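You operate a simulated robot arm through the tools that you are given. There is no shell and no other tool. Be economical: measure what you need, move in short steps, check, and stop when the job is done.

You run a simulated two-armed robot. Do the job below in one go: nothing can be reset, and whatever is moved stays where it is left.

## Task
Test the belt rig: hold the yellow controller and press its key once.
Fine: tighten the belt, shut the guard and turn the red isolator on first; turn it off once the lamp is green.

It is judged by the outcome, as a careful person would: the job done as asked, and still so three seconds after it is handed in. It fails if anything else is knocked over, pushed out of place, dropped, spilled or broken.

## Robot
Two 7-joint arms with two-finger parallel grippers on one trunk, on a base that drives. Base frame: it is fixed to the floor where the robot stands at the start and does not move with it; the origin is under the middle of the robot, x ahead of it, y to its left, z up. Readings come in mm, rad, newtons and seconds.
The left shoulder is at the start at [70, 134, 1280], the right one opposite. With the tool pointing down near the work surface each hand reaches from about 100 to 640 mm from the robot's upright axis, wherever it stands, measured 20 degrees to its own side. Places, roughly: green key of the controller [800, 300, 1000]; guard of the belt rig [800, -100, 1200]; red isolator of the belt rig [700, 100, 900]. Payload 1.57 kg a hand.
The tool frame of a hand sits at the grasp point between the pads (the TCP): z along the fingers, y along the line on which they close. The tips reach 30 mm beyond it. The gripper opens to 80 mm. The fingers are 17 mm wide and 12 mm thick; the gripper's body (40 by 82 mm) begins 80 mm behind the TCP.
Orientation is told as [roll, pitch, yaw] about the base's x, y, z axes, in that order, counted from this pose: with the fingers straight down and closing along the base's y, the tool's x points along the base's -x, its y along +y and its z along -z.

## Interface
- The arms move only by the tool step_arm. It takes "left_commands", "right_commands" or both (then of equal length, played together; a hand with none holds still); each is a list of rows, each a list of 3 entries, a list of its own where there are three numbers: the gripper command, from -1 (fully open) to 1 (shut), values between in proportion, then the shift along the tool's x, y, z in units of 300 mm (1.0 is 300 mm), then the turn, a rotation vector about the tool's x, y, z in units of 180 degrees (1.0 is 180 degrees). In form: [[gripper, [x, y, z], [ax, ay, az]], ...]. A call has 1 to 8 rows; each row is the pose to reach, as a shift and turn from the pose commanded when the call began, along the tool's axes at that moment. A call with a number of a shift or a turn outside -1 to 1 is refused whole. Each row takes 0.2 s and may step no farther than 50 mm and 0.15 rad from the row before; otherwise, or with a gripper value out of range, the whole call is refused. A pose out of reach is approached as far as the arm can. The call stops where the force on the tool passes 90 N (or 10 N more than at its start, if that is more) or the arm is blocked; 0.2 s more then pass. The fingers move at their own pace (about 153 mm/s each) and stop on an object; they squeeze with about 32 N. The grip force told is the motor's: it shows also when the fingers shut on nothing. Time passes only in rows, and 0.2 s behind the last, so rows that repeat a pose let the fingers close. It gives the time, the measured TCP pose, the force on the tool (base axes), the opening and the grip force at its end, in the units of the frame above (readings bear some noise), with the torque about the TCP (base axes, N m) and any sound that the robot's microphone picked up.
- Cameras (640 x 400 px; columns grow to the right, rows downward): "scene" is now at [130.5, 1.7, 1520.9]; the picture's right is [0.09, -1.00, 0.00], its down [-0.48, -0.05, -0.87] and it looks along [0.87, 0.08, -0.49] (base axes); focal length 214 px, centre (320, 200). "left" rides on the left gripper at [72, 7, -122] in its tool frame; the picture's right is [-0.09, 1.00, 0.00], its down [-0.84, -0.08, -0.54] and it looks along [-0.54, -0.05, 0.84] (tool axes); focal length 238 px, centre (320, 200). "right" rides on the right gripper at [72, -7, -122] in its tool frame; the picture's right is [0.09, 1.00, 0.00], its down [-0.84, 0.08, -0.54] and it looks along [-0.54, 0.05, 0.84] (tool axes); focal length 238 px, centre (320, 200). There is no depth. A picture from a camera that has moved, and an enlarged one, comes with that camera's place and axes in the base frame and with its lens. The place of the scene camera against the robot may be out by one fixed shift of up to 18 mm in any direction.
- grab_frame(camera): a new picture of that camera. The clock stands still meanwhile.
- slide_trunk(by): slides the trunk up (or, below 0, down) by that many mm; the arms and the scene camera ride with it, the base frame stays. It gives what a move gives, with no picture.
- base_move(legs): drives the robot by 1 to 6 legs, each [ahead, left, turn to the left] in mm, mm and rad, along the robot's own axes; the way and the turn of a leg run together, so that a leg with both is an arc; at most 1500 mm and 3.142 rad a leg. The arms and the cameras ride along, it lands a little off, and it stops where it bumps. It gives what a move gives.
- turn_head(pan, tilt): turns the head with the scene camera to pan (to the left, within 1.501 rad either way) and tilt (down, from -0.506 to 1.204), counted from straight ahead of the robot. It gives what a move gives.
- inspect(camera, box): a new picture of the part [left, top, right, bottom] of that camera's present view, enlarged. The clock stands still meanwhile.
- finish_job(): hands the job in; it is judged then, once.

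Go step by step. Nothing tells you exact positions but the pictures and the camera data: compare them with the known pose of the tool, close in by small moves and look again before you grip or let go. The budget is 120 turns and 108 pictures, counting those below and the enlarged ones. Unless the task says otherwise, let go and move clear before handing in, and close with one line.

The tools are called after ">>>" by a JSON object that holds its "fn" and its "kwargs". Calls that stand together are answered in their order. step_arm: Moves the arms, as the interface text tells. Its arguments: {"type":"object","properties":{"left_commands":{"type":"array"},"right_commands":{"type":"array"}},"required":[]} The other tools are called the same way: slide_trunk (by) slides the trunk up or down; base_move (legs) drives the base; turn_head (pan, tilt) turns the head that bears the scene camera; grab_frame (camera) takes a picture; inspect (camera, box) takes an enlarged picture of a part of a camera's view; finish_job () hands the job in.

At the start:

```text
time: 0.0
left_tcp_pos: [400.7, 204.6, 1396.9]
left_orientation: [-0.001, -0.001, 0.002]
left_wrist_force: [0.1, 0.7, 0.1]
left_wrist_torque: [0.0, -0.02, 0.0]
left_finger_gap: 79.9
left_finger_force: 0.0
right_tcp_pos: [380.0, -84.0, 1444.3]
right_orientation: [0.001, -0.001, -0.001]
right_wrist_force: [0.2, 0.1, 0.3]
right_wrist_torque: [0.0, 0.02, 0.0]
right_finger_gap: 80.2
right_finger_force: 0.0
trunk travel left (down, up): [-854.0, 86.0]
robot x, y, heading: [0.7, 1.9, 0.004]
head pan, tilt: [0.094, 0.508]
```

scene: 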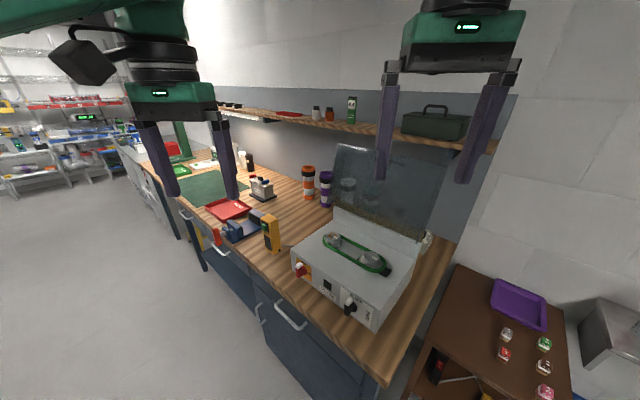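
right: 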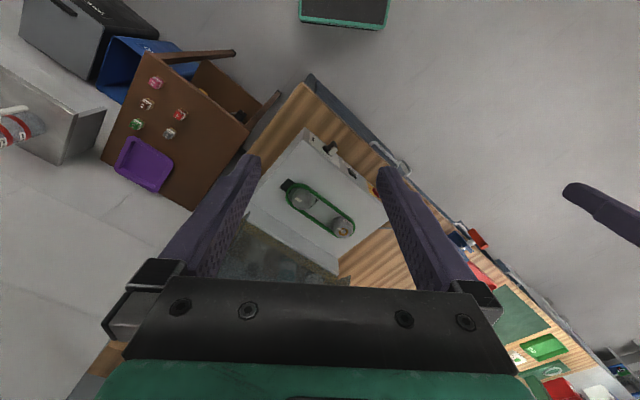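
left: 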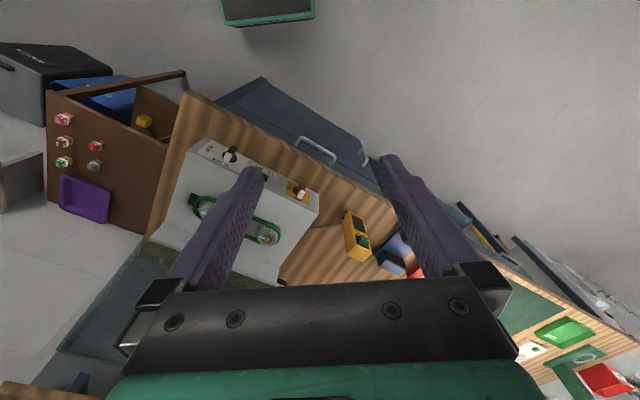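

I see the belt rig with its guard open, the red isolator on its front, a knob for the belt and the yellow controller in a cradle on the bench. I'll look closer first.

>>> {"fn": "inspect", "kwargs": {"camera": "scene", "box": [270, 210, 450, 340]}}

>>> {"fn": "inspect", "kwargs": {"camera": "scene", "box": [200, 180, 320, 270]}}

>>> {"fn": "inspect", "kwargs": {"camera": "left", "box": [140, 120, 420, 300]}}

```text
3.08 times, centred on (360, 275) of scene
camera zoom: at [130.5, 1.7, 1520.9], right [0.09, -1.0, 0.0], down [-0.48, -0.05, -0.87], along [0.87, 0.08, -0.49], focal length 660 px, centre (197, -31)
```

zoom: 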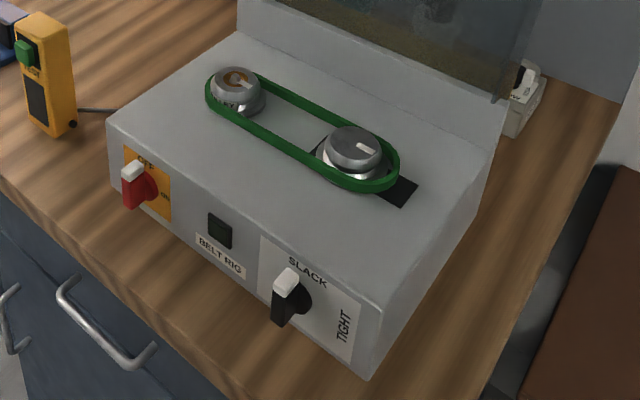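

```text
4.44 times, centred on (260, 225) of scene
camera zoom: at [130.5, 1.7, 1520.9], right [0.09, -1.0, 0.0], down [-0.48, -0.05, -0.87], along [0.87, 0.08, -0.49], focal length 953 px, centre (587, 89)
```

zoom: 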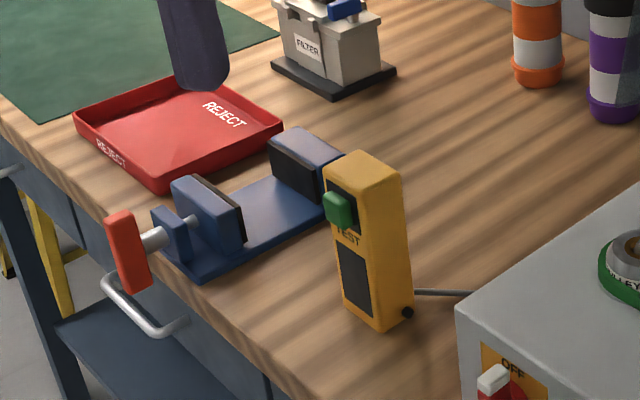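

```text
2.22 times, centred on (280, 210) of left
camera zoom: at [329.1, 210.5, 1518.1], right [0.09, 1.0, 0.0], down [0.84, -0.08, 0.54], along [0.54, -0.05, -0.84], focal length 530 px, centre (409, 178)
```

zoom: 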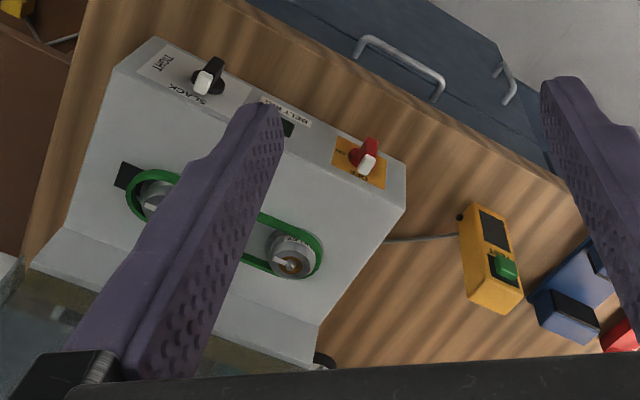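

The bench runs at about -38° to me: tension knob about [552,-52,917], isolator about [683,119,915], key about [804,288,1005]. I'll turn to face the bench squarely and slide left alongside it.

>>> {"fn": "base_move", "kwargs": {"legs": [[0, 0, -0.66], [0, 400, 0]]}}

>>> {"fn": "turn_head", "kwargs": {"pan": 0, "tilt": 0.7}}

>>> {"fn": "grab_frame", "kwargs": {"camera": "scene"}}

>>> {"fn": "grab_frame", "kwargs": {"camera": "right"}}

>>> {"fn": "grab_frame", "kwargs": {"camera": "left"}}

```text
time: 4.3
left_tcp_pos: [689.9, 221.6, 1396.8]
left_orientation: [0.001, -0.002, -0.671]
left_wrist_force: [-0.4, -0.4, -0.9]
left_wrist_torque: [0.03, -0.01, -0.01]
left_finger_gap: 79.9
left_finger_force: 0.1
right_tcp_pos: [492.2, 8.5, 1445.2]
right_orientation: [0.004, 0.0, -0.673]
right_wrist_force: [0.5, -0.3, -0.4]
right_wrist_torque: [0.02, -0.03, 0.0]
right_finger_gap: 79.8
right_finger_force: 0.0
trunk travel left (down, up): [-854.0, 86.0]
robot x, y, heading: [252.2, 313.6, -0.678]
head pan, tilt: [0.094, 0.508]
```

```text
time: 5.0
left_tcp_pos: [690.0, 223.4, 1396.4]
left_orientation: [-0.001, -0.001, -0.673]
left_wrist_force: [0.3, 0.3, -1.2]
left_wrist_torque: [0.02, 0.02, -0.01]
left_finger_gap: 79.9
left_finger_force: 0.0
right_tcp_pos: [493.4, 8.8, 1444.7]
right_orientation: [0.001, 0.001, -0.674]
right_wrist_force: [0.1, 0.4, -0.2]
right_wrist_torque: [-0.02, 0.01, -0.02]
right_finger_gap: 80.3
right_finger_force: 0.0
trunk travel left (down, up): [-854.0, 86.0]
robot x, y, heading: [249.4, 316.9, -0.676]
head pan, tilt: [0.0, 0.7]
```

```text
101 pictures are left
camera scene: at [345.4, 222.6, 1504.1], right [-0.62, -0.78, 0.0], down [-0.5, 0.4, -0.77], along [0.6, -0.48, -0.64], focal length 214 px, centre (320, 200)
```

scene: 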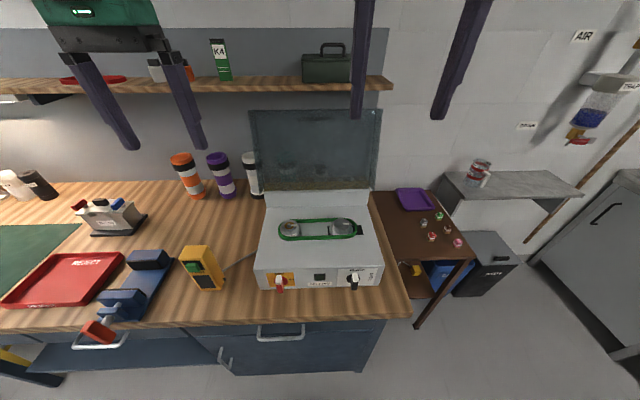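

```text
100 pictures are left
camera right: at [432.9, 49.4, 1565.1], right [0.55, 0.84, 0.0], down [0.7, -0.46, 0.54], along [0.45, -0.3, -0.84], focal length 238 px, centre (320, 200)
```

right: 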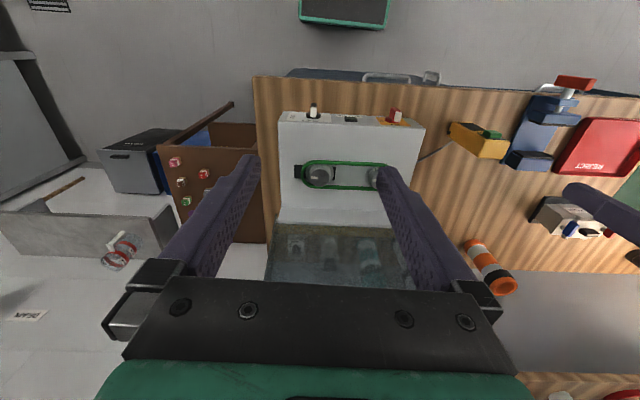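

```text
99 pictures are left
camera left: at [638.6, 273.2, 1518.2], right [0.69, 0.72, 0.0], down [0.61, -0.58, 0.54], along [0.39, -0.38, -0.84], focal length 238 px, centre (320, 200)
```

left: 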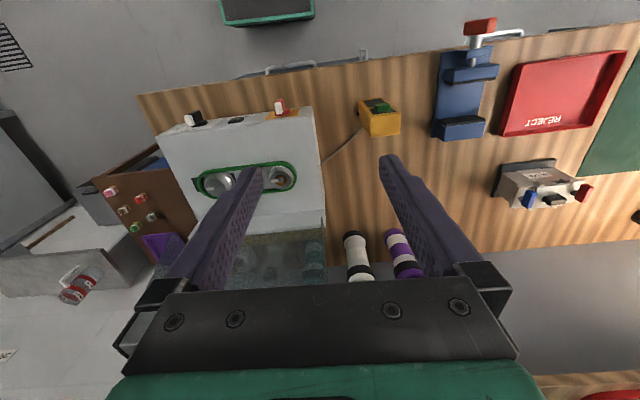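

>>> {"fn": "inspect", "kwargs": {"camera": "scene", "box": [230, 180, 410, 300]}}

>>> {"fn": "inspect", "kwargs": {"camera": "scene", "box": [230, 90, 410, 210]}}

>>> {"fn": "inspect", "kwargs": {"camera": "right", "box": [250, 80, 430, 200]}}

```text
3.33 times, centred on (320, 240) of scene
camera zoom: at [345.4, 222.6, 1504.1], right [-0.62, -0.78, 0.0], down [-0.5, 0.4, -0.77], along [0.6, -0.48, -0.64], focal length 715 px, centre (320, 67)
```

zoom: 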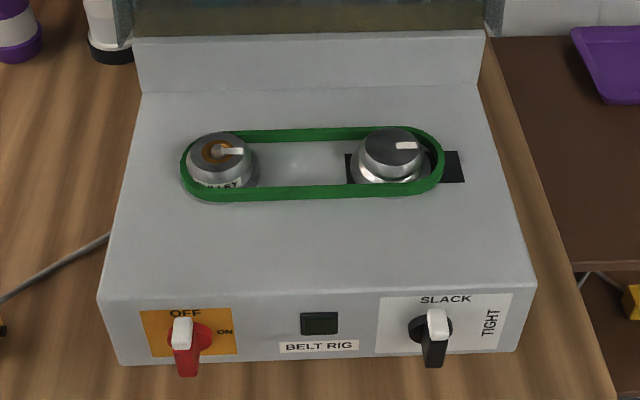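

```text
3.33 times, centred on (320, 150) of scene
camera zoom: at [345.4, 222.6, 1504.1], right [-0.62, -0.78, 0.0], down [-0.5, 0.4, -0.77], along [0.6, -0.48, -0.64], focal length 715 px, centre (320, 367)
```

zoom: 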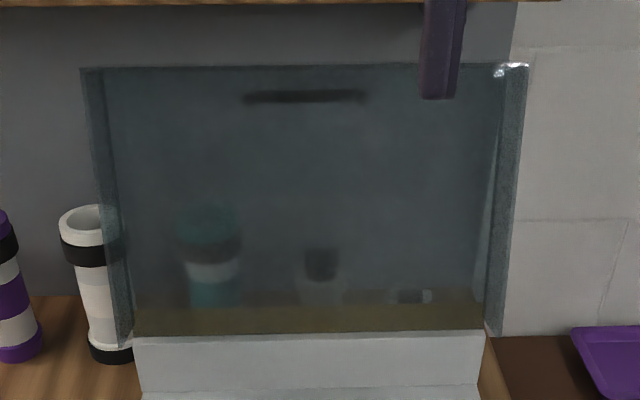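

```text
3.33 times, centred on (340, 140) of right
camera zoom: at [432.9, 49.4, 1565.1], right [0.55, 0.84, 0.0], down [0.7, -0.46, 0.54], along [0.45, -0.3, -0.84], focal length 794 px, centre (253, 400)
```

zoom: 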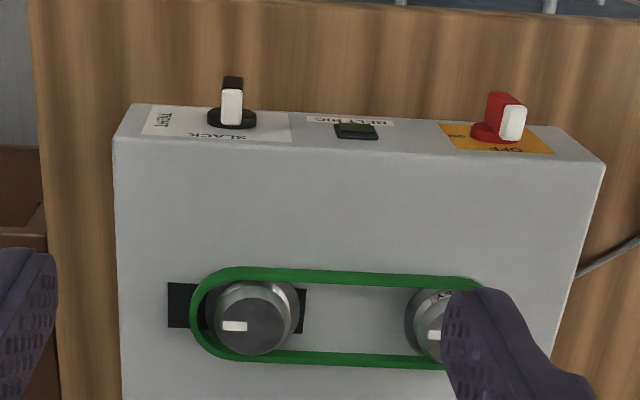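

Now square to the bench. In robot terms the knob is ~460 ahead and 100 right, and the isolator is 117 left. I'll lower the trunk so the hands can work horizontally on the front panel.

>>> {"fn": "slide_trunk", "kwargs": {"by": -250}}

>>> {"fn": "turn_head", "kwargs": {"pan": 0, "tilt": 0.6}}

>>> {"fn": "grab_frame", "kwargs": {"camera": "scene"}}

>>> {"fn": "grab_frame", "kwargs": {"camera": "right"}}

```text
time: 7.6
left_tcp_pos: [690.7, 224.2, 1146.8]
left_orientation: [0.0, -0.002, -0.671]
left_wrist_force: [-0.4, -0.4, 0.1]
left_wrist_torque: [0.02, 0.01, 0.02]
left_finger_gap: 80.0
left_finger_force: 0.1
right_tcp_pos: [493.8, 10.8, 1195.4]
right_orientation: [0.0, 0.001, -0.674]
right_wrist_force: [0.3, -0.3, 0.4]
right_wrist_torque: [-0.01, -0.01, 0.01]
right_finger_gap: 79.9
right_finger_force: 0.0
trunk travel left (down, up): [-604.0, 336.0]
robot x, y, heading: [247.8, 311.4, -0.674]
head pan, tilt: [0.0, 0.7]
```

```text
time: 8.3
left_tcp_pos: [690.3, 224.6, 1146.1]
left_orientation: [0.0, -0.001, -0.673]
left_wrist_force: [-0.1, 0.5, 1.3]
left_wrist_torque: [0.0, -0.02, -0.05]
left_finger_gap: 80.1
left_finger_force: 0.1
right_tcp_pos: [493.9, 10.5, 1194.7]
right_orientation: [-0.001, -0.001, -0.675]
right_wrist_force: [-0.3, -0.8, -0.2]
right_wrist_torque: [-0.04, 0.0, 0.01]
right_finger_gap: 80.0
right_finger_force: 0.0
trunk travel left (down, up): [-604.0, 336.0]
robot x, y, heading: [250.6, 314.8, -0.677]
head pan, tilt: [0.0, 0.6]
```

```text
95 pictures are left
camera scene: at [348.2, 220.8, 1262.6], right [-0.62, -0.78, 0.0], down [-0.44, 0.35, -0.82], along [0.64, -0.51, -0.57], focal length 214 px, centre (320, 200)
```

scene: 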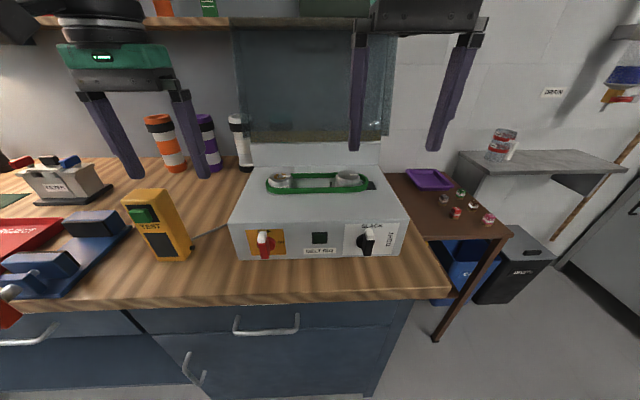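

```text
94 pictures are left
camera right: at [433.1, 49.8, 1315.1], right [0.55, 0.84, 0.0], down [0.7, -0.46, 0.54], along [0.45, -0.3, -0.84], focal length 238 px, centre (320, 200)
```

right: 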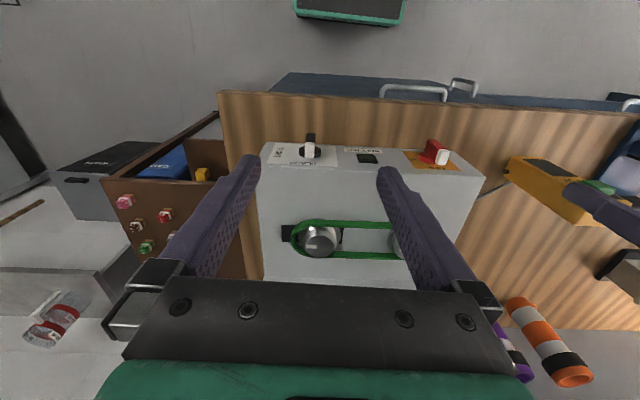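

>>> {"fn": "inspect", "kwargs": {"camera": "scene", "box": [220, 200, 420, 300]}}

>>> {"fn": "inspect", "kwargs": {"camera": "right", "box": [250, 110, 480, 240]}}

```text
3.20 times, centred on (320, 250) of scene
camera zoom: at [348.2, 220.8, 1262.6], right [-0.62, -0.78, 0.0], down [-0.44, 0.35, -0.82], along [0.64, -0.51, -0.57], focal length 686 px, centre (320, 40)
```

zoom: 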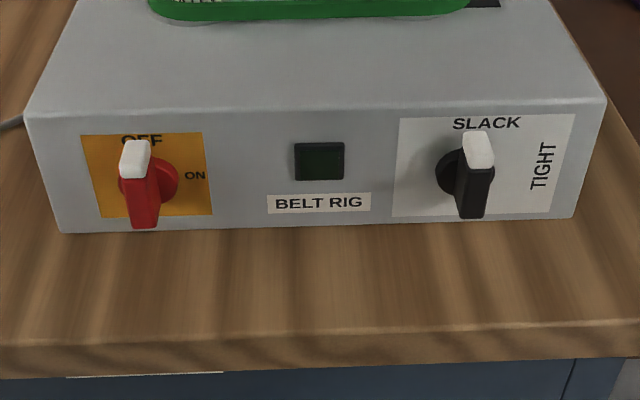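

```text
2.78 times, centred on (365, 175) of right
camera zoom: at [433.1, 49.8, 1315.1], right [0.55, 0.84, 0.0], down [0.7, -0.46, 0.54], along [0.45, -0.3, -0.84], focal length 663 px, centre (195, 270)
```

zoom: 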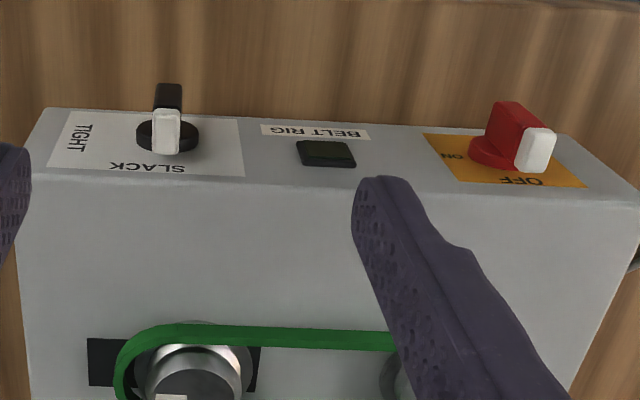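

Improved estimate: the knob axis is about 460 ahead of me at z≈945, the panel is vertical, and the bench top is at z≈882. I'll back off a bit for room, then tip the right hand to point forward.

>>> {"fn": "base_move", "kwargs": {"legs": [[-120, 0, 0]]}}

>>> {"fn": "step_arm", "kwargs": {"right_commands": [[-1, [0, 0, 0.02], [0, -0.047, 0]], [-1, [0, 0, 0.05], [0, -0.094, 0]], [-1, [0, 0, 0.1], [0, -0.141, 0]], [-1, [0, 0, 0.15], [0, -0.188, 0]], [-1, [0, 0, 0.2], [0, -0.235, 0]], [-1, [0, 0, 0.25], [0, -0.282, 0]], [-1, [0, 0, 0.3], [0, -0.329, 0]], [-1, [0, 0, 0.33], [0, -0.376, 0]]]}}

```text
time: 9.5
left_tcp_pos: [599.0, 298.0, 1145.5]
left_orientation: [-0.001, 0.002, -0.671]
left_wrist_force: [-0.3, 0.9, -0.3]
left_wrist_torque: [-0.02, 0.03, 0.03]
left_finger_gap: 80.0
left_finger_force: 0.0
right_tcp_pos: [402.0, 83.8, 1193.8]
right_orientation: [-0.001, 0.0, -0.673]
right_wrist_force: [0.3, 0.0, 0.9]
right_wrist_torque: [0.03, -0.01, 0.02]
right_finger_gap: 80.0
right_finger_force: 0.1
trunk travel left (down, up): [-604.0, 336.0]
robot x, y, heading: [156.0, 388.1, -0.671]
head pan, tilt: [0.0, 0.6]
```

```text
time: 11.3
left_tcp_pos: [601.4, 297.4, 1144.3]
left_orientation: [-0.002, 0.004, -0.673]
left_wrist_force: [-0.3, -1.0, 0.4]
left_wrist_torque: [0.03, 0.05, -0.02]
left_finger_gap: 80.1
left_finger_force: 0.1
right_tcp_pos: [444.8, 76.2, 1103.2]
right_orientation: [-0.126, -1.079, -0.524]
right_wrist_force: [0.8, -0.6, -1.3]
right_wrist_torque: [0.0, -0.01, -0.05]
right_finger_gap: 80.3
right_finger_force: 0.1
right hand out of reach, approached as far as the arm can: row 7, 8
trunk travel left (down, up): [-604.0, 336.0]
robot x, y, heading: [155.5, 389.9, -0.676]
head pan, tilt: [0.0, 0.6]
```

>>> {"fn": "step_arm", "kwargs": {"right_commands": [[-1, [0.058, -0.02, 0.08], [0, 0, 0]], [-1, [0.116, -0.04, 0.156], [0, 0, 0]], [-1, [0.174, -0.06, 0.234], [0, 0, 0]], [-1, [0.232, -0.083, 0.312], [0, 0, 0]]]}}

>>> {"fn": "grab_frame", "kwargs": {"camera": "scene"}}

>>> {"fn": "grab_frame", "kwargs": {"camera": "right"}}

```text
time: 12.3
left_tcp_pos: [597.9, 297.3, 1146.0]
left_orientation: [0.0, -0.001, -0.672]
left_wrist_force: [-0.2, -0.5, -0.9]
left_wrist_torque: [0.03, 0.0, -0.01]
left_finger_gap: 80.0
left_finger_force: 0.2
right_tcp_pos: [461.2, 22.1, 1000.3]
right_orientation: [-0.124, -1.084, -0.528]
right_wrist_force: [-0.6, -0.2, 0.1]
right_wrist_torque: [0.0, 0.0, -0.03]
right_finger_gap: 79.8
right_finger_force: 0.1
trunk travel left (down, up): [-604.0, 336.0]
robot x, y, heading: [157.4, 389.3, -0.675]
head pan, tilt: [0.0, 0.6]
```

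```text
91 pictures are left
camera scene: at [255.1, 294.1, 1262.6], right [-0.62, -0.78, 0.0], down [-0.44, 0.35, -0.82], along [0.65, -0.51, -0.57], focal length 214 px, centre (320, 200)
```

scene: 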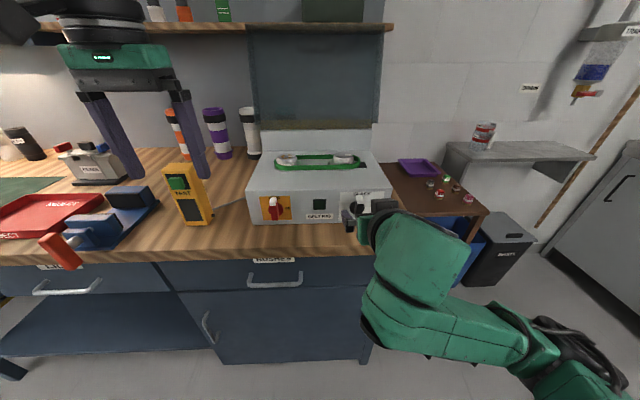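

```text
90 pictures are left
camera right: at [343.3, 100.2, 992.6], right [0.56, 0.82, -0.14], down [0.01, 0.16, 0.99], along [0.83, -0.55, 0.08], focal length 238 px, centre (320, 200)
```

right: 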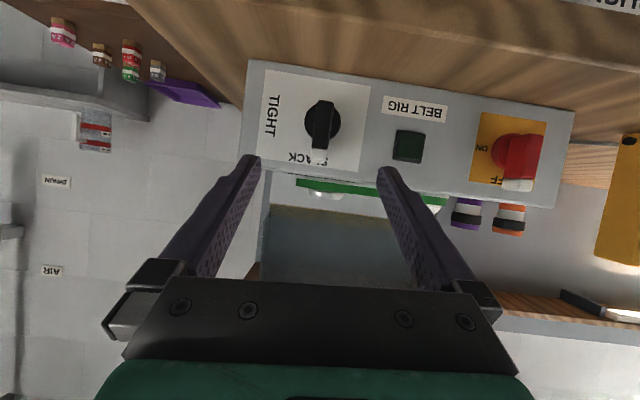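

The wrist camera gives a clear view of the knob: axis near (n 580, 96 right, z≈931), pointer at SLACK. I'll level the hand in front of it.

>>> {"fn": "step_arm", "kwargs": {"right_commands": [[-1, [0.042, 0.003, 0.044], [0.0018, -0.0384, 0.0052]], [-1, [0.084, 0.007, 0.088], [0.0036, -0.0768, 0.0105]], [-1, [0.126, 0.01, 0.131], [0.0053, -0.115, 0.0157]], [-1, [0.168, 0.014, 0.175], [0.0071, -0.1535, 0.0209]]]}}

>>> {"fn": "grab_frame", "kwargs": {"camera": "right"}}

>>> {"fn": "inspect", "kwargs": {"camera": "scene", "box": [240, 130, 420, 260]}}

```text
time: 13.3
left_tcp_pos: [598.3, 297.7, 1145.6]
left_orientation: [0.0, 0.0, -0.671]
left_wrist_force: [0.7, -0.1, -0.4]
left_wrist_torque: [-0.04, -0.02, -0.03]
left_finger_gap: 80.1
left_finger_force: 0.1
right_tcp_pos: [481.1, 8.8, 929.7]
right_orientation: [-1.901, -1.571, 1.226]
right_wrist_force: [0.7, -0.1, -0.6]
right_wrist_torque: [0.0, -0.01, -0.02]
right_finger_gap: 80.1
right_finger_force: 0.0
trunk travel left (down, up): [-604.0, 336.0]
robot x, y, heading: [156.8, 388.7, -0.676]
head pan, tilt: [0.0, 0.6]
```

```text
89 pictures are left
camera right: at [380.9, 79.3, 857.1], right [0.62, 0.78, -0.09], down [-0.37, 0.4, 0.84], along [0.69, -0.49, 0.54], focal length 238 px, centre (320, 200)
```

right: 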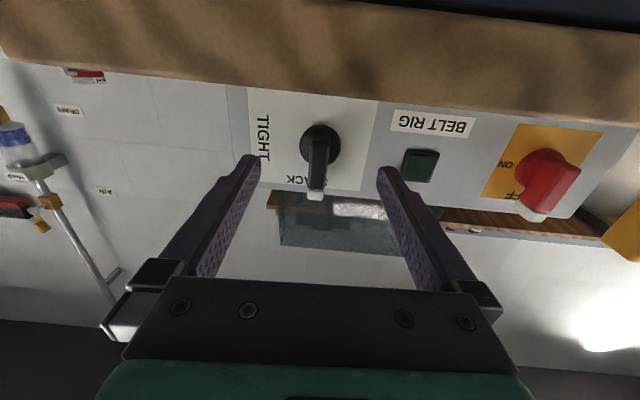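

```text
3.08 times, centred on (330, 195) of scene
camera zoom: at [255.2, 294.6, 1262.7], right [-0.62, -0.78, 0.0], down [-0.44, 0.35, -0.82], along [0.65, -0.51, -0.57], focal length 660 px, centre (289, 215)
```

zoom: 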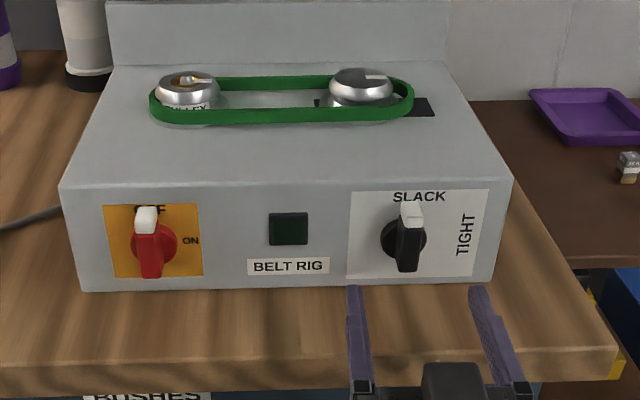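

>>> {"fn": "step_arm", "kwargs": {"right_commands": [[-1, [0, -0.01, 0.05], [0, 0, 0]], [-1, [0, -0.01, 0.1], [0, 0, 0]], [-1, [0, -0.01, 0.15], [0, 0, 0]]]}}

>>> {"fn": "grab_frame", "kwargs": {"camera": "right"}}

>>> {"fn": "inspect", "kwargs": {"camera": "scene", "box": [310, 170, 430, 250]}}

```text
time: 14.1
left_tcp_pos: [599.2, 298.5, 1146.3]
left_orientation: [0.001, 0.001, -0.672]
left_wrist_force: [0.1, 0.2, -0.2]
left_wrist_torque: [0.02, -0.03, -0.03]
left_finger_gap: 80.0
left_finger_force: 0.1
right_tcp_pos: [515.8, -21.8, 931.9]
right_orientation: [-0.595, -1.571, -0.081]
right_wrist_force: [0.3, -0.5, -0.2]
right_wrist_torque: [0.0, -0.01, -0.02]
right_finger_gap: 80.3
right_finger_force: 0.0
trunk travel left (down, up): [-604.0, 336.0]
robot x, y, heading: [156.8, 386.9, -0.673]
head pan, tilt: [0.0, 0.6]
```

```text
87 pictures are left
camera right: at [415.3, 49.2, 858.4], right [0.62, 0.78, -0.09], down [-0.37, 0.4, 0.84], along [0.69, -0.49, 0.54], focal length 238 px, centre (320, 200)
```

right: 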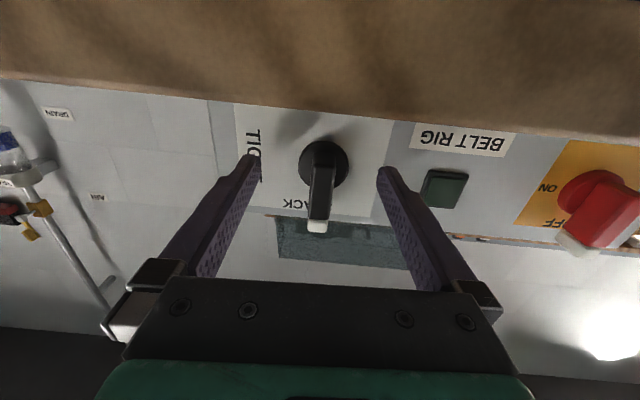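

```text
5.00 times, centred on (370, 210) of scene
camera zoom: at [255.6, 294.9, 1262.6], right [-0.62, -0.78, 0.0], down [-0.44, 0.35, -0.82], along [0.64, -0.51, -0.57], focal length 1072 px, centre (70, 150)
```

zoom: 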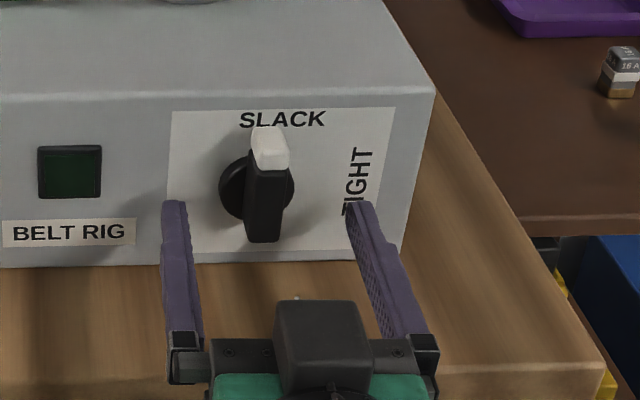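

>>> {"fn": "step_arm", "kwargs": {"right_commands": [[0.3, [0, 0, 0], [0, 0, 0]], [1, [0, 0, 0], [0, 0, 0]], [1, [0, 0, 0], [0, 0, 0]]]}}

>>> {"fn": "inspect", "kwargs": {"camera": "scene", "box": [310, 170, 430, 250]}}

```text
time: 14.9
left_tcp_pos: [597.5, 298.9, 1144.7]
left_orientation: [-0.001, -0.001, -0.673]
left_wrist_force: [0.7, 0.2, 0.2]
left_wrist_torque: [0.0, 0.01, 0.0]
left_finger_gap: 79.8
left_finger_force: 0.1
right_tcp_pos: [515.5, -20.0, 932.3]
right_orientation: [-0.919, -1.57, 0.245]
right_wrist_force: [2.5, 5.4, -2.3]
right_wrist_torque: [-0.08, -0.14, 0.72]
right_finger_gap: 16.4
right_finger_force: 31.7
trunk travel left (down, up): [-604.0, 336.0]
robot x, y, heading: [158.6, 388.4, -0.672]
head pan, tilt: [0.0, 0.6]
```

```text
5.00 times, centred on (370, 210) of scene
camera zoom: at [256.1, 296.2, 1262.6], right [-0.62, -0.78, 0.0], down [-0.44, 0.35, -0.83], along [0.64, -0.51, -0.56], focal length 1072 px, centre (70, 150)
```

zoom: 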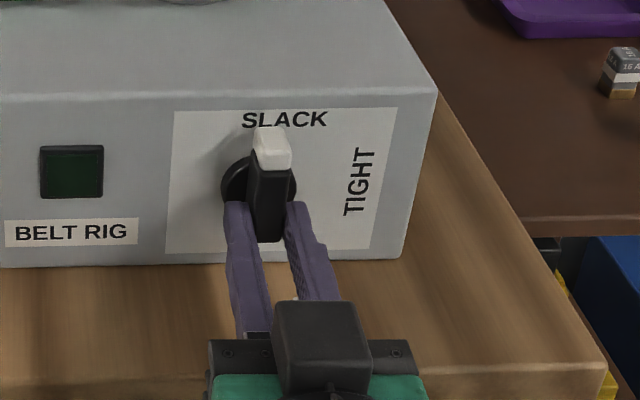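

Gripped (16 mm). Now I'll turn clockwise toward TIGHT.

>>> {"fn": "step_arm", "kwargs": {"right_commands": [[1, [0, 0, 0], [0, 0, 0.045]], [1, [0, 0, 0], [0, 0, 0.09]], [1, [0, 0, 0], [0, 0, 0.135]], [1, [0, 0, 0], [0, 0, 0.18]], [1, [0, 0, 0], [0, 0, 0.225]], [1, [0, 0, 0], [0, 0, 0.27]]]}}

>>> {"fn": "inspect", "kwargs": {"camera": "scene", "box": [310, 170, 430, 250]}}

```text
time: 16.3
left_tcp_pos: [601.7, 305.7, 1145.4]
left_orientation: [-0.007, -0.001, -0.67]
left_wrist_force: [0.3, 0.4, -0.3]
left_wrist_torque: [-0.01, 0.02, 0.01]
left_finger_gap: 80.1
left_finger_force: 0.0
right_tcp_pos: [518.0, -18.2, 932.3]
right_orientation: [1.586, -0.777, -2.254]
right_wrist_force: [14.3, 24.1, 0.7]
right_wrist_torque: [-0.45, -0.49, 0.57]
right_finger_gap: 15.9
right_finger_force: 31.5
trunk travel left (down, up): [-604.0, 336.0]
robot x, y, heading: [158.9, 389.7, -0.674]
head pan, tilt: [0.0, 0.6]
```

```text
5.00 times, centred on (370, 210) of scene
camera zoom: at [260.3, 303.6, 1262.8], right [-0.62, -0.78, 0.01], down [-0.45, 0.35, -0.83], along [0.64, -0.52, -0.56], focal length 1072 px, centre (70, 150)
```

zoom: 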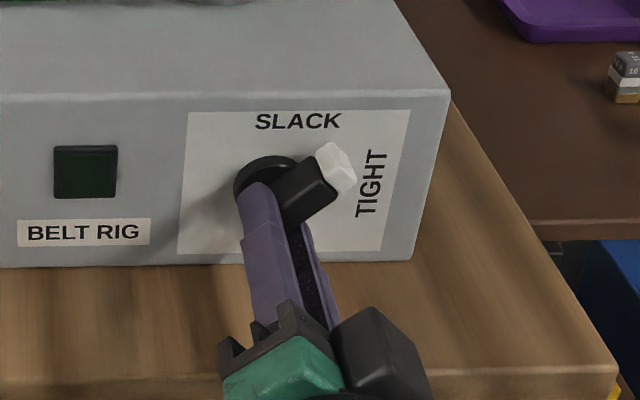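

>>> {"fn": "step_arm", "kwargs": {"right_commands": [[1, [0.01, 0.009, 0], [0, 0, 0.02]], [1, [0.015, 0.013, 0], [0, 0, 0.065]], [1, [0.015, 0.013, 0], [0, 0, 0.11]], [1, [0.015, 0.013, 0], [0, 0, 0.155]], [1, [0.015, 0.013, 0], [0, 0, 0.2]], [1, [0.015, 0.013, 0], [0, 0, 0.235]], [1, [0.015, 0.013, 0], [0, 0, 0.235]]]}}

>>> {"fn": "inspect", "kwargs": {"camera": "scene", "box": [260, 130, 430, 250]}}

```text
time: 16.9
left_tcp_pos: [599.4, 302.9, 1146.4]
left_orientation: [-0.003, -0.001, -0.671]
left_wrist_force: [-0.6, -0.5, 0.1]
left_wrist_torque: [0.02, -0.02, -0.01]
left_finger_gap: 80.1
left_finger_force: 0.1
right_tcp_pos: [516.6, -19.1, 932.1]
right_orientation: [1.64, -0.753, -2.255]
right_wrist_force: [15.9, 17.1, 9.3]
right_wrist_torque: [0.34, 0.5, 0.74]
right_finger_gap: 15.9
right_finger_force: 31.8
trunk travel left (down, up): [-604.0, 336.0]
robot x, y, heading: [158.7, 392.6, -0.671]
head pan, tilt: [0.0, 0.6]
stopped in row 3 (right hand): the arm was blocked; the commanded pose is now the measured one
```

```text
3.33 times, centred on (345, 190) of scene
camera zoom: at [257.6, 298.4, 1262.5], right [-0.62, -0.78, 0.0], down [-0.44, 0.35, -0.83], along [0.65, -0.51, -0.56], focal length 715 px, centre (237, 233)
```

zoom: 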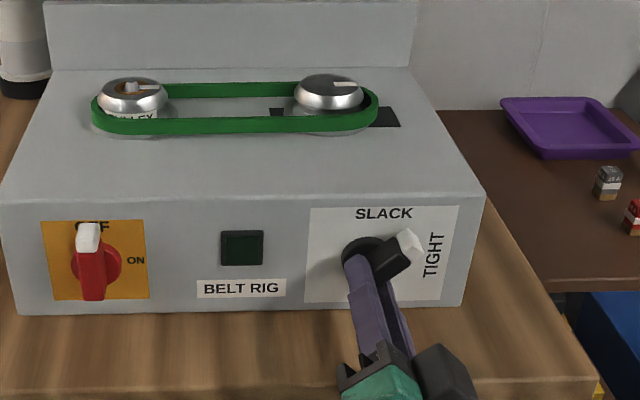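

>>> {"fn": "turn_head", "kwargs": {"pan": -0.5, "tilt": 0.9}}

>>> {"fn": "grab_frame", "kwargs": {"camera": "scene"}}

>>> {"fn": "grab_frame", "kwargs": {"camera": "right"}}

```text
time: 17.9
left_tcp_pos: [602.1, 305.5, 1145.8]
left_orientation: [-0.007, -0.001, -0.671]
left_wrist_force: [0.3, -0.2, 0.1]
left_wrist_torque: [-0.01, 0.0, -0.02]
left_finger_gap: 80.0
left_finger_force: 0.1
right_tcp_pos: [517.0, -18.6, 931.8]
right_orientation: [1.637, -0.756, -2.26]
right_wrist_force: [21.2, 15.6, 13.5]
right_wrist_torque: [0.05, 0.34, 0.37]
right_finger_gap: 16.0
right_finger_force: 31.6
trunk travel left (down, up): [-604.0, 336.0]
robot x, y, heading: [158.3, 390.9, -0.675]
head pan, tilt: [-0.499, 0.901]
```

```text
82 pictures are left
camera scene: at [220.4, 287.0, 1238.3], right [-0.92, -0.39, 0.01], down [-0.31, 0.72, -0.62], along [0.24, -0.58, -0.78], focal length 214 px, centre (320, 200)
```

scene: 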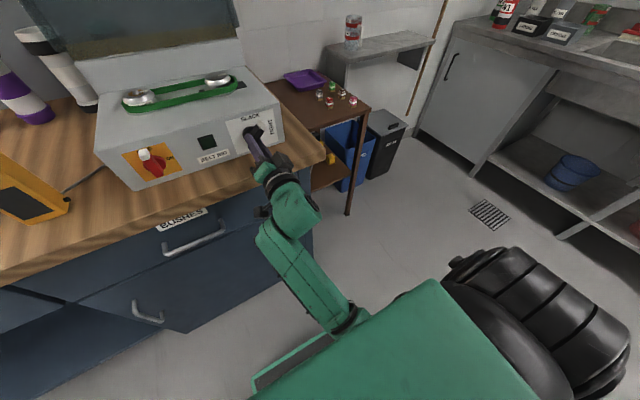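

```text
81 pictures are left
camera right: at [449.6, 90.6, 871.1], right [0.43, 0.62, 0.66], down [-0.79, -0.1, 0.6], along [0.44, -0.78, 0.45], focal length 238 px, centre (320, 200)
```

right: 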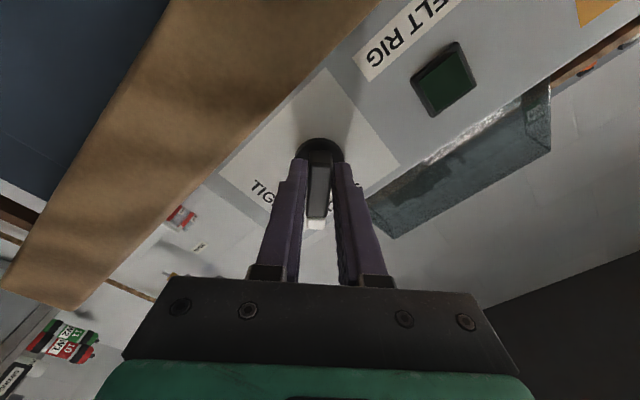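

>>> {"fn": "step_arm", "kwargs": {"right_commands": [[0.2, [0, 0, 0], [0, 0, 0]], [0.2, [0, 0, 0], [0, 0, 0]]]}}

>>> {"fn": "turn_head", "kwargs": {"pan": 0, "tilt": 0.6}}

>>> {"fn": "inspect", "kwargs": {"camera": "scene", "box": [310, 170, 430, 250]}}

```text
time: 18.5
left_tcp_pos: [596.7, 297.3, 1146.9]
left_orientation: [0.001, -0.002, -0.672]
left_wrist_force: [1.4, -0.2, 0.4]
left_wrist_torque: [-0.01, 0.01, 0.01]
left_finger_gap: 79.8
left_finger_force: 0.1
right_tcp_pos: [511.2, -25.7, 929.7]
right_orientation: [1.626, -0.75, -2.262]
right_wrist_force: [0.2, 1.4, 1.9]
right_wrist_torque: [-0.06, 0.03, -0.01]
right_finger_gap: 33.6
right_finger_force: 1.5
trunk travel left (down, up): [-604.0, 336.0]
robot x, y, heading: [158.4, 385.1, -0.674]
head pan, tilt: [-0.499, 0.901]
```

```text
time: 19.4
left_tcp_pos: [597.7, 299.3, 1146.4]
left_orientation: [0.0, -0.001, -0.669]
left_wrist_force: [-0.6, -0.7, 0.1]
left_wrist_torque: [-0.01, 0.0, 0.02]
left_finger_gap: 80.2
left_finger_force: 0.1
right_tcp_pos: [512.3, -24.7, 930.1]
right_orientation: [1.628, -0.749, -2.261]
right_wrist_force: [0.1, 0.0, -0.6]
right_wrist_torque: [-0.02, 0.03, -0.01]
right_finger_gap: 31.9
right_finger_force: 0.2
trunk travel left (down, up): [-604.0, 336.0]
robot x, y, heading: [155.9, 386.5, -0.674]
head pan, tilt: [0.0, 0.6]
```

```text
5.00 times, centred on (370, 210) of scene
camera zoom: at [255.8, 295.1, 1262.6], right [-0.62, -0.78, 0.0], down [-0.44, 0.35, -0.82], along [0.65, -0.51, -0.57], focal length 1072 px, centre (70, 150)
```

zoom: 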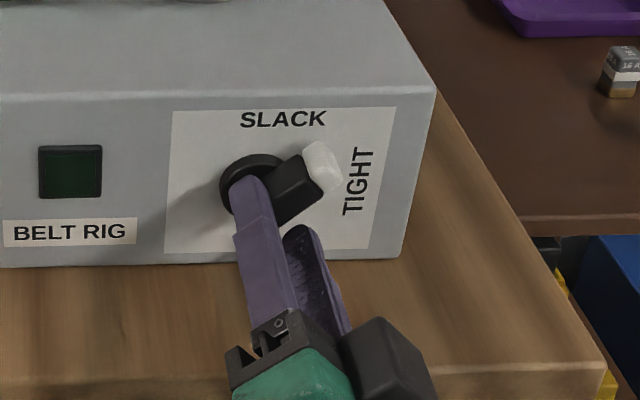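

Knob stays put at about 50°. I'll centre the hand better (it was ~8 mm off sideways) and continue turning with a loose grip.

>>> {"fn": "step_arm", "kwargs": {"right_commands": [[0.35, [0.016, 0.022, 0], [0, 0, 0]], [0.35, [0.016, 0.022, 0], [0, 0, 0.04]], [0.35, [0.016, 0.022, 0], [0, 0, 0.08]], [0.35, [0.016, 0.022, 0], [0, 0, 0.12]], [0.35, [0.016, 0.022, 0], [0, 0, 0.16]], [0.35, [0.016, 0.022, 0], [0, 0, 0.2]], [0.35, [0.016, 0.022, 0], [0, 0, 0.24]]]}}

>>> {"fn": "inspect", "kwargs": {"camera": "scene", "box": [310, 170, 430, 250]}}

```text
time: 20.1
left_tcp_pos: [598.2, 301.4, 1147.6]
left_orientation: [-0.002, -0.004, -0.67]
left_wrist_force: [-0.8, 0.0, -0.9]
left_wrist_torque: [0.02, -0.01, -0.01]
left_finger_gap: 79.9
left_finger_force: 0.0
right_tcp_pos: [512.5, -23.0, 924.6]
right_orientation: [1.657, -0.739, -2.244]
right_wrist_force: [4.5, 5.2, 6.0]
right_wrist_torque: [-0.16, -0.1, 0.02]
right_finger_gap: 34.4
right_finger_force: 5.4
trunk travel left (down, up): [-604.0, 336.0]
robot x, y, heading: [154.0, 388.3, -0.673]
head pan, tilt: [0.0, 0.6]
stopped in row 3 (right hand): the arm was blocked; the commanded pose is now the measured one
```

```text
5.00 times, centred on (370, 210) of scene
camera zoom: at [256.2, 297.6, 1262.8], right [-0.62, -0.78, 0.0], down [-0.44, 0.35, -0.83], along [0.65, -0.51, -0.56], focal length 1072 px, centre (70, 150)
```

zoom: 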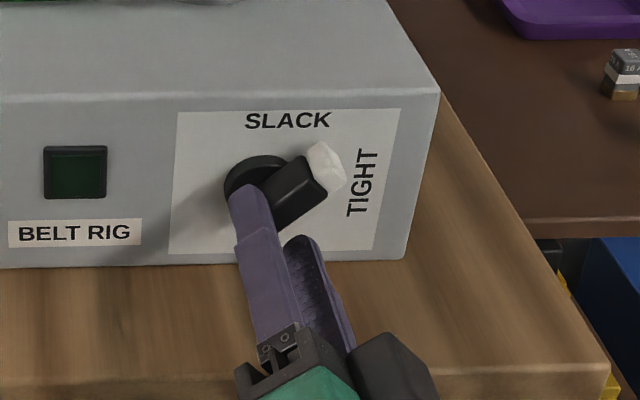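

The arm itself seems to reach a wrist limit here. I'll back off, unwind the wrist, and finish by pushing the pointer tip down with closed fingers.

>>> {"fn": "step_arm", "kwargs": {"right_commands": [[0.2, [0, 0, -0.12], [0, 0, 0]], [0.2, [0, 0, -0.2], [0, 0, 0]], [1, [0, 0, -0.2], [0, 0, -0.044]], [1, [0, 0, -0.2], [0, 0, -0.088]], [1, [0, 0, -0.2], [0, 0, -0.132]], [1, [0, 0, -0.2], [0, 0, -0.176]], [1, [0, 0, -0.2], [0, 0, -0.22]], [1, [0, 0, -0.2], [0, 0, -0.265]]]}}

>>> {"fn": "grab_frame", "kwargs": {"camera": "right"}}

>>> {"fn": "inspect", "kwargs": {"camera": "scene", "box": [310, 170, 430, 250]}}

```text
time: 21.9
left_tcp_pos: [598.3, 298.2, 1146.0]
left_orientation: [0.0, 0.0, -0.669]
left_wrist_force: [0.0, 0.6, -0.1]
left_wrist_torque: [0.01, -0.03, -0.01]
left_finger_gap: 80.0
left_finger_force: 0.2
right_tcp_pos: [464.3, 10.0, 920.0]
right_orientation: [3.108, -1.512, 2.556]
right_wrist_force: [0.5, 0.6, -0.1]
right_wrist_torque: [-0.03, 0.0, 0.02]
right_finger_gap: 0.0
right_finger_force: 20.9
trunk travel left (down, up): [-604.0, 336.0]
robot x, y, heading: [153.0, 386.6, -0.675]
head pan, tilt: [0.0, 0.6]
```

```text
78 pictures are left
camera right: at [363.2, 71.9, 840.0], right [0.58, 0.81, -0.09], down [-0.44, 0.4, 0.8], along [0.69, -0.43, 0.59], focal length 238 px, centre (320, 200)
```

right: 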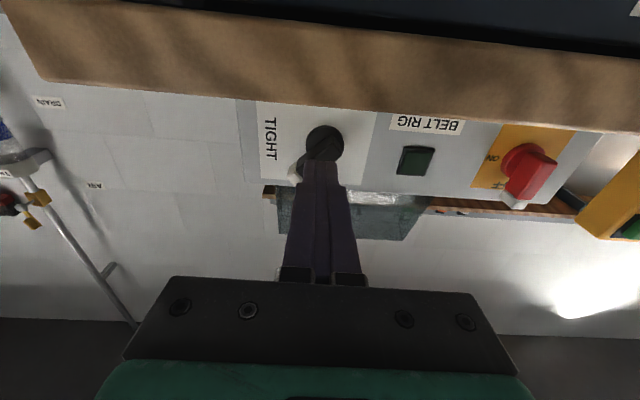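

```text
5.00 times, centred on (370, 210) of scene
camera zoom: at [255.9, 295.0, 1262.6], right [-0.62, -0.78, 0.0], down [-0.44, 0.35, -0.82], along [0.65, -0.51, -0.57], focal length 1072 px, centre (70, 150)
```

zoom: 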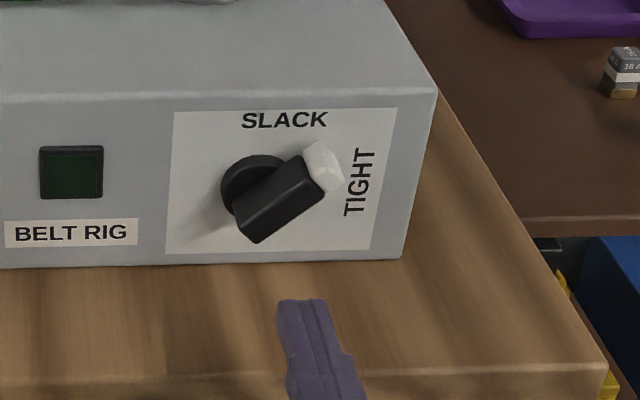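

>>> {"fn": "step_arm", "kwargs": {"right_commands": [[1, [-0.11, -0.03, 0.005], [0, 0, 0]], [1, [-0.217, -0.06, 0.009], [0, 0, 0]], [1, [-0.213, -0.065, 0.1], [0, 0, 0]], [1, [-0.205, -0.071, 0.209], [0, 0, 0]]]}}

>>> {"fn": "inspect", "kwargs": {"camera": "scene", "box": [310, 170, 430, 250]}}

>>> {"fn": "grab_frame", "kwargs": {"camera": "right"}}

```text
time: 22.9
left_tcp_pos: [598.5, 299.2, 1147.9]
left_orientation: [-0.001, -0.001, -0.669]
left_wrist_force: [0.4, -0.2, 0.9]
left_wrist_torque: [-0.01, -0.03, 0.02]
left_finger_gap: 80.0
left_finger_force: 0.1
right_tcp_pos: [499.2, -42.2, 984.9]
right_orientation: [3.104, -1.515, 2.56]
right_wrist_force: [-0.4, 0.2, 0.1]
right_wrist_torque: [0.06, -0.04, 0.0]
right_finger_gap: 0.0
right_finger_force: 21.0
trunk travel left (down, up): [-604.0, 336.0]
robot x, y, heading: [158.6, 386.4, -0.672]
head pan, tilt: [0.0, 0.6]
```

```text
5.00 times, centred on (370, 210) of scene
camera zoom: at [256.9, 294.5, 1262.5], right [-0.62, -0.78, 0.0], down [-0.44, 0.35, -0.82], along [0.65, -0.51, -0.57], focal length 1072 px, centre (70, 150)
```

zoom: 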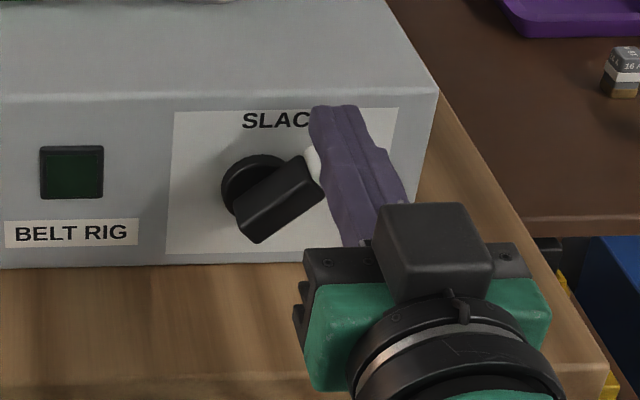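

```text
75 pictures are left
camera right: at [399.7, 20.0, 905.6], right [0.58, 0.81, -0.09], down [-0.43, 0.4, 0.81], along [0.69, -0.43, 0.59], focal length 238 px, centre (320, 200)
```

right: 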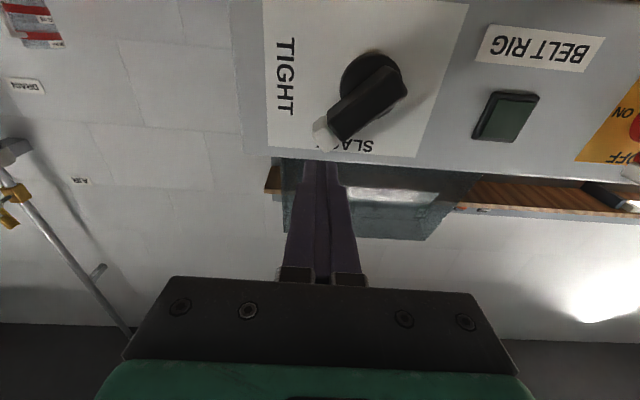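

>>> {"fn": "step_arm", "kwargs": {"right_commands": [[1, [0.045, 0, -0.003], [0, 0, 0]], [1, [0.08, 0, -0.005], [0, 0, 0]], [1, [0.105, 0, -0.006], [0, 0, 0]], [1, [0.127, 0, -0.007], [0, 0, 0]]]}}

>>> {"fn": "inspect", "kwargs": {"camera": "scene", "box": [310, 170, 430, 250]}}

>>> {"fn": "grab_frame", "kwargs": {"camera": "right"}}

```text
time: 23.9
left_tcp_pos: [597.2, 299.8, 1147.5]
left_orientation: [0.0, -0.002, -0.669]
left_wrist_force: [-0.3, -0.4, 0.8]
left_wrist_torque: [-0.04, 0.0, 0.01]
left_finger_gap: 80.3
left_finger_force: 0.1
right_tcp_pos: [497.7, -41.3, 949.3]
right_orientation: [3.126, -1.503, 2.541]
right_wrist_force: [4.5, -6.7, 18.9]
right_wrist_torque: [-0.19, -0.28, -0.05]
right_finger_gap: 0.2
right_finger_force: 20.6
trunk travel left (down, up): [-604.0, 336.0]
robot x, y, heading: [160.0, 390.7, -0.673]
head pan, tilt: [0.0, 0.6]
```

```text
5.00 times, centred on (370, 210) of scene
camera zoom: at [254.7, 296.4, 1263.2], right [-0.62, -0.78, 0.0], down [-0.44, 0.35, -0.83], along [0.65, -0.51, -0.56], focal length 1072 px, centre (70, 150)
```

zoom: 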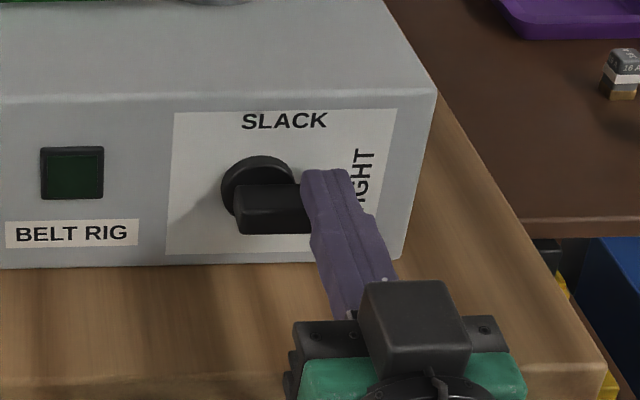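

```text
73 pictures are left
camera right: at [398.8, 20.4, 869.1], right [0.58, 0.81, -0.09], down [-0.44, 0.41, 0.8], along [0.68, -0.43, 0.6], focal length 238 px, centre (320, 200)
```

right: 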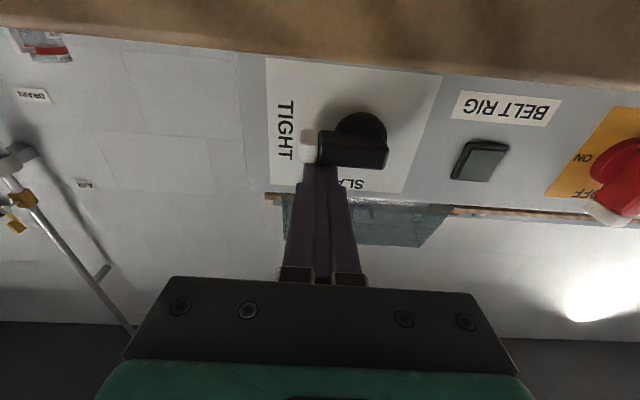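

Belt knob is at TIGHT against its stop. I'll withdraw and look at the belt and guard.

>>> {"fn": "step_arm", "kwargs": {"right_commands": [[1, [-0.06, 0, -0.01], [0, 0, 0]], [1, [-0.13, 0, -0.06], [0, 0, 0]], [1, [-0.2, 0, -0.18], [0, 0, 0]], [1, [-0.3, 0, -0.25], [0, 0, 0]], [1, [-0.45, 0, -0.25], [0, 0, 0]], [1, [-0.6, 0, -0.25], [0, 0, 0]]]}}

>>> {"fn": "turn_head", "kwargs": {"pan": 0, "tilt": 0.35}}

>>> {"fn": "grab_frame", "kwargs": {"camera": "scene"}}

>>> {"fn": "grab_frame", "kwargs": {"camera": "left"}}

```text
time: 25.4
left_tcp_pos: [598.5, 296.3, 1147.2]
left_orientation: [0.0, -0.001, -0.67]
left_wrist_force: [-0.4, -0.4, -0.8]
left_wrist_torque: [0.01, -0.02, 0.01]
left_finger_gap: 79.9
left_finger_force: 0.1
right_tcp_pos: [426.7, -12.3, 1101.4]
right_orientation: [-1.783, -1.352, 1.082]
right_wrist_force: [0.1, -0.3, -0.6]
right_wrist_torque: [-0.01, -0.03, 0.02]
right_finger_gap: 0.0
right_finger_force: 21.8
right hand out of reach, approached as far as the arm can: row 4, 5
trunk travel left (down, up): [-604.0, 336.0]
robot x, y, heading: [158.4, 389.0, -0.671]
head pan, tilt: [0.0, 0.6]
stopped in row 6 (right hand): the arm was blocked; the commanded pose is now the measured one
```

```text
time: 26.2
left_tcp_pos: [598.3, 300.0, 1147.1]
left_orientation: [-0.003, -0.002, -0.67]
left_wrist_force: [0.2, 0.5, -0.2]
left_wrist_torque: [0.0, 0.01, 0.0]
left_finger_gap: 79.9
left_finger_force: 0.0
right_tcp_pos: [427.4, -9.4, 1101.8]
right_orientation: [-1.789, -1.347, 1.088]
right_wrist_force: [0.0, -0.2, 0.2]
right_wrist_torque: [0.03, 0.0, -0.01]
right_finger_gap: 0.1
right_finger_force: 21.6
trunk travel left (down, up): [-604.0, 336.0]
robot x, y, heading: [161.0, 384.8, -0.674]
head pan, tilt: [0.0, 0.351]
```

```text
72 pictures are left
camera scene: at [259.7, 292.8, 1285.4], right [-0.62, -0.78, 0.0], down [-0.27, 0.21, -0.94], along [0.73, -0.58, -0.34], focal length 214 px, centre (320, 200)
```

scene: 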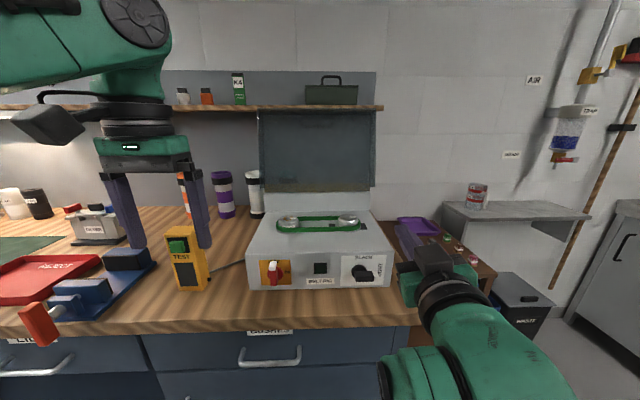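

```text
71 pictures are left
camera left: at [546.7, 349.1, 1268.1], right [0.69, 0.72, 0.0], down [0.61, -0.58, 0.54], along [0.39, -0.38, -0.84], focal length 238 px, centre (320, 200)
```

left: 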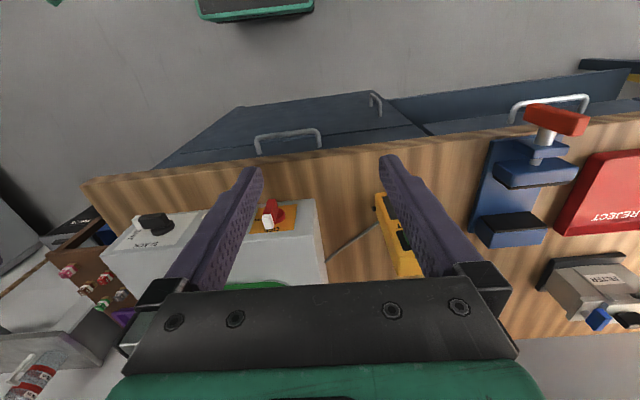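

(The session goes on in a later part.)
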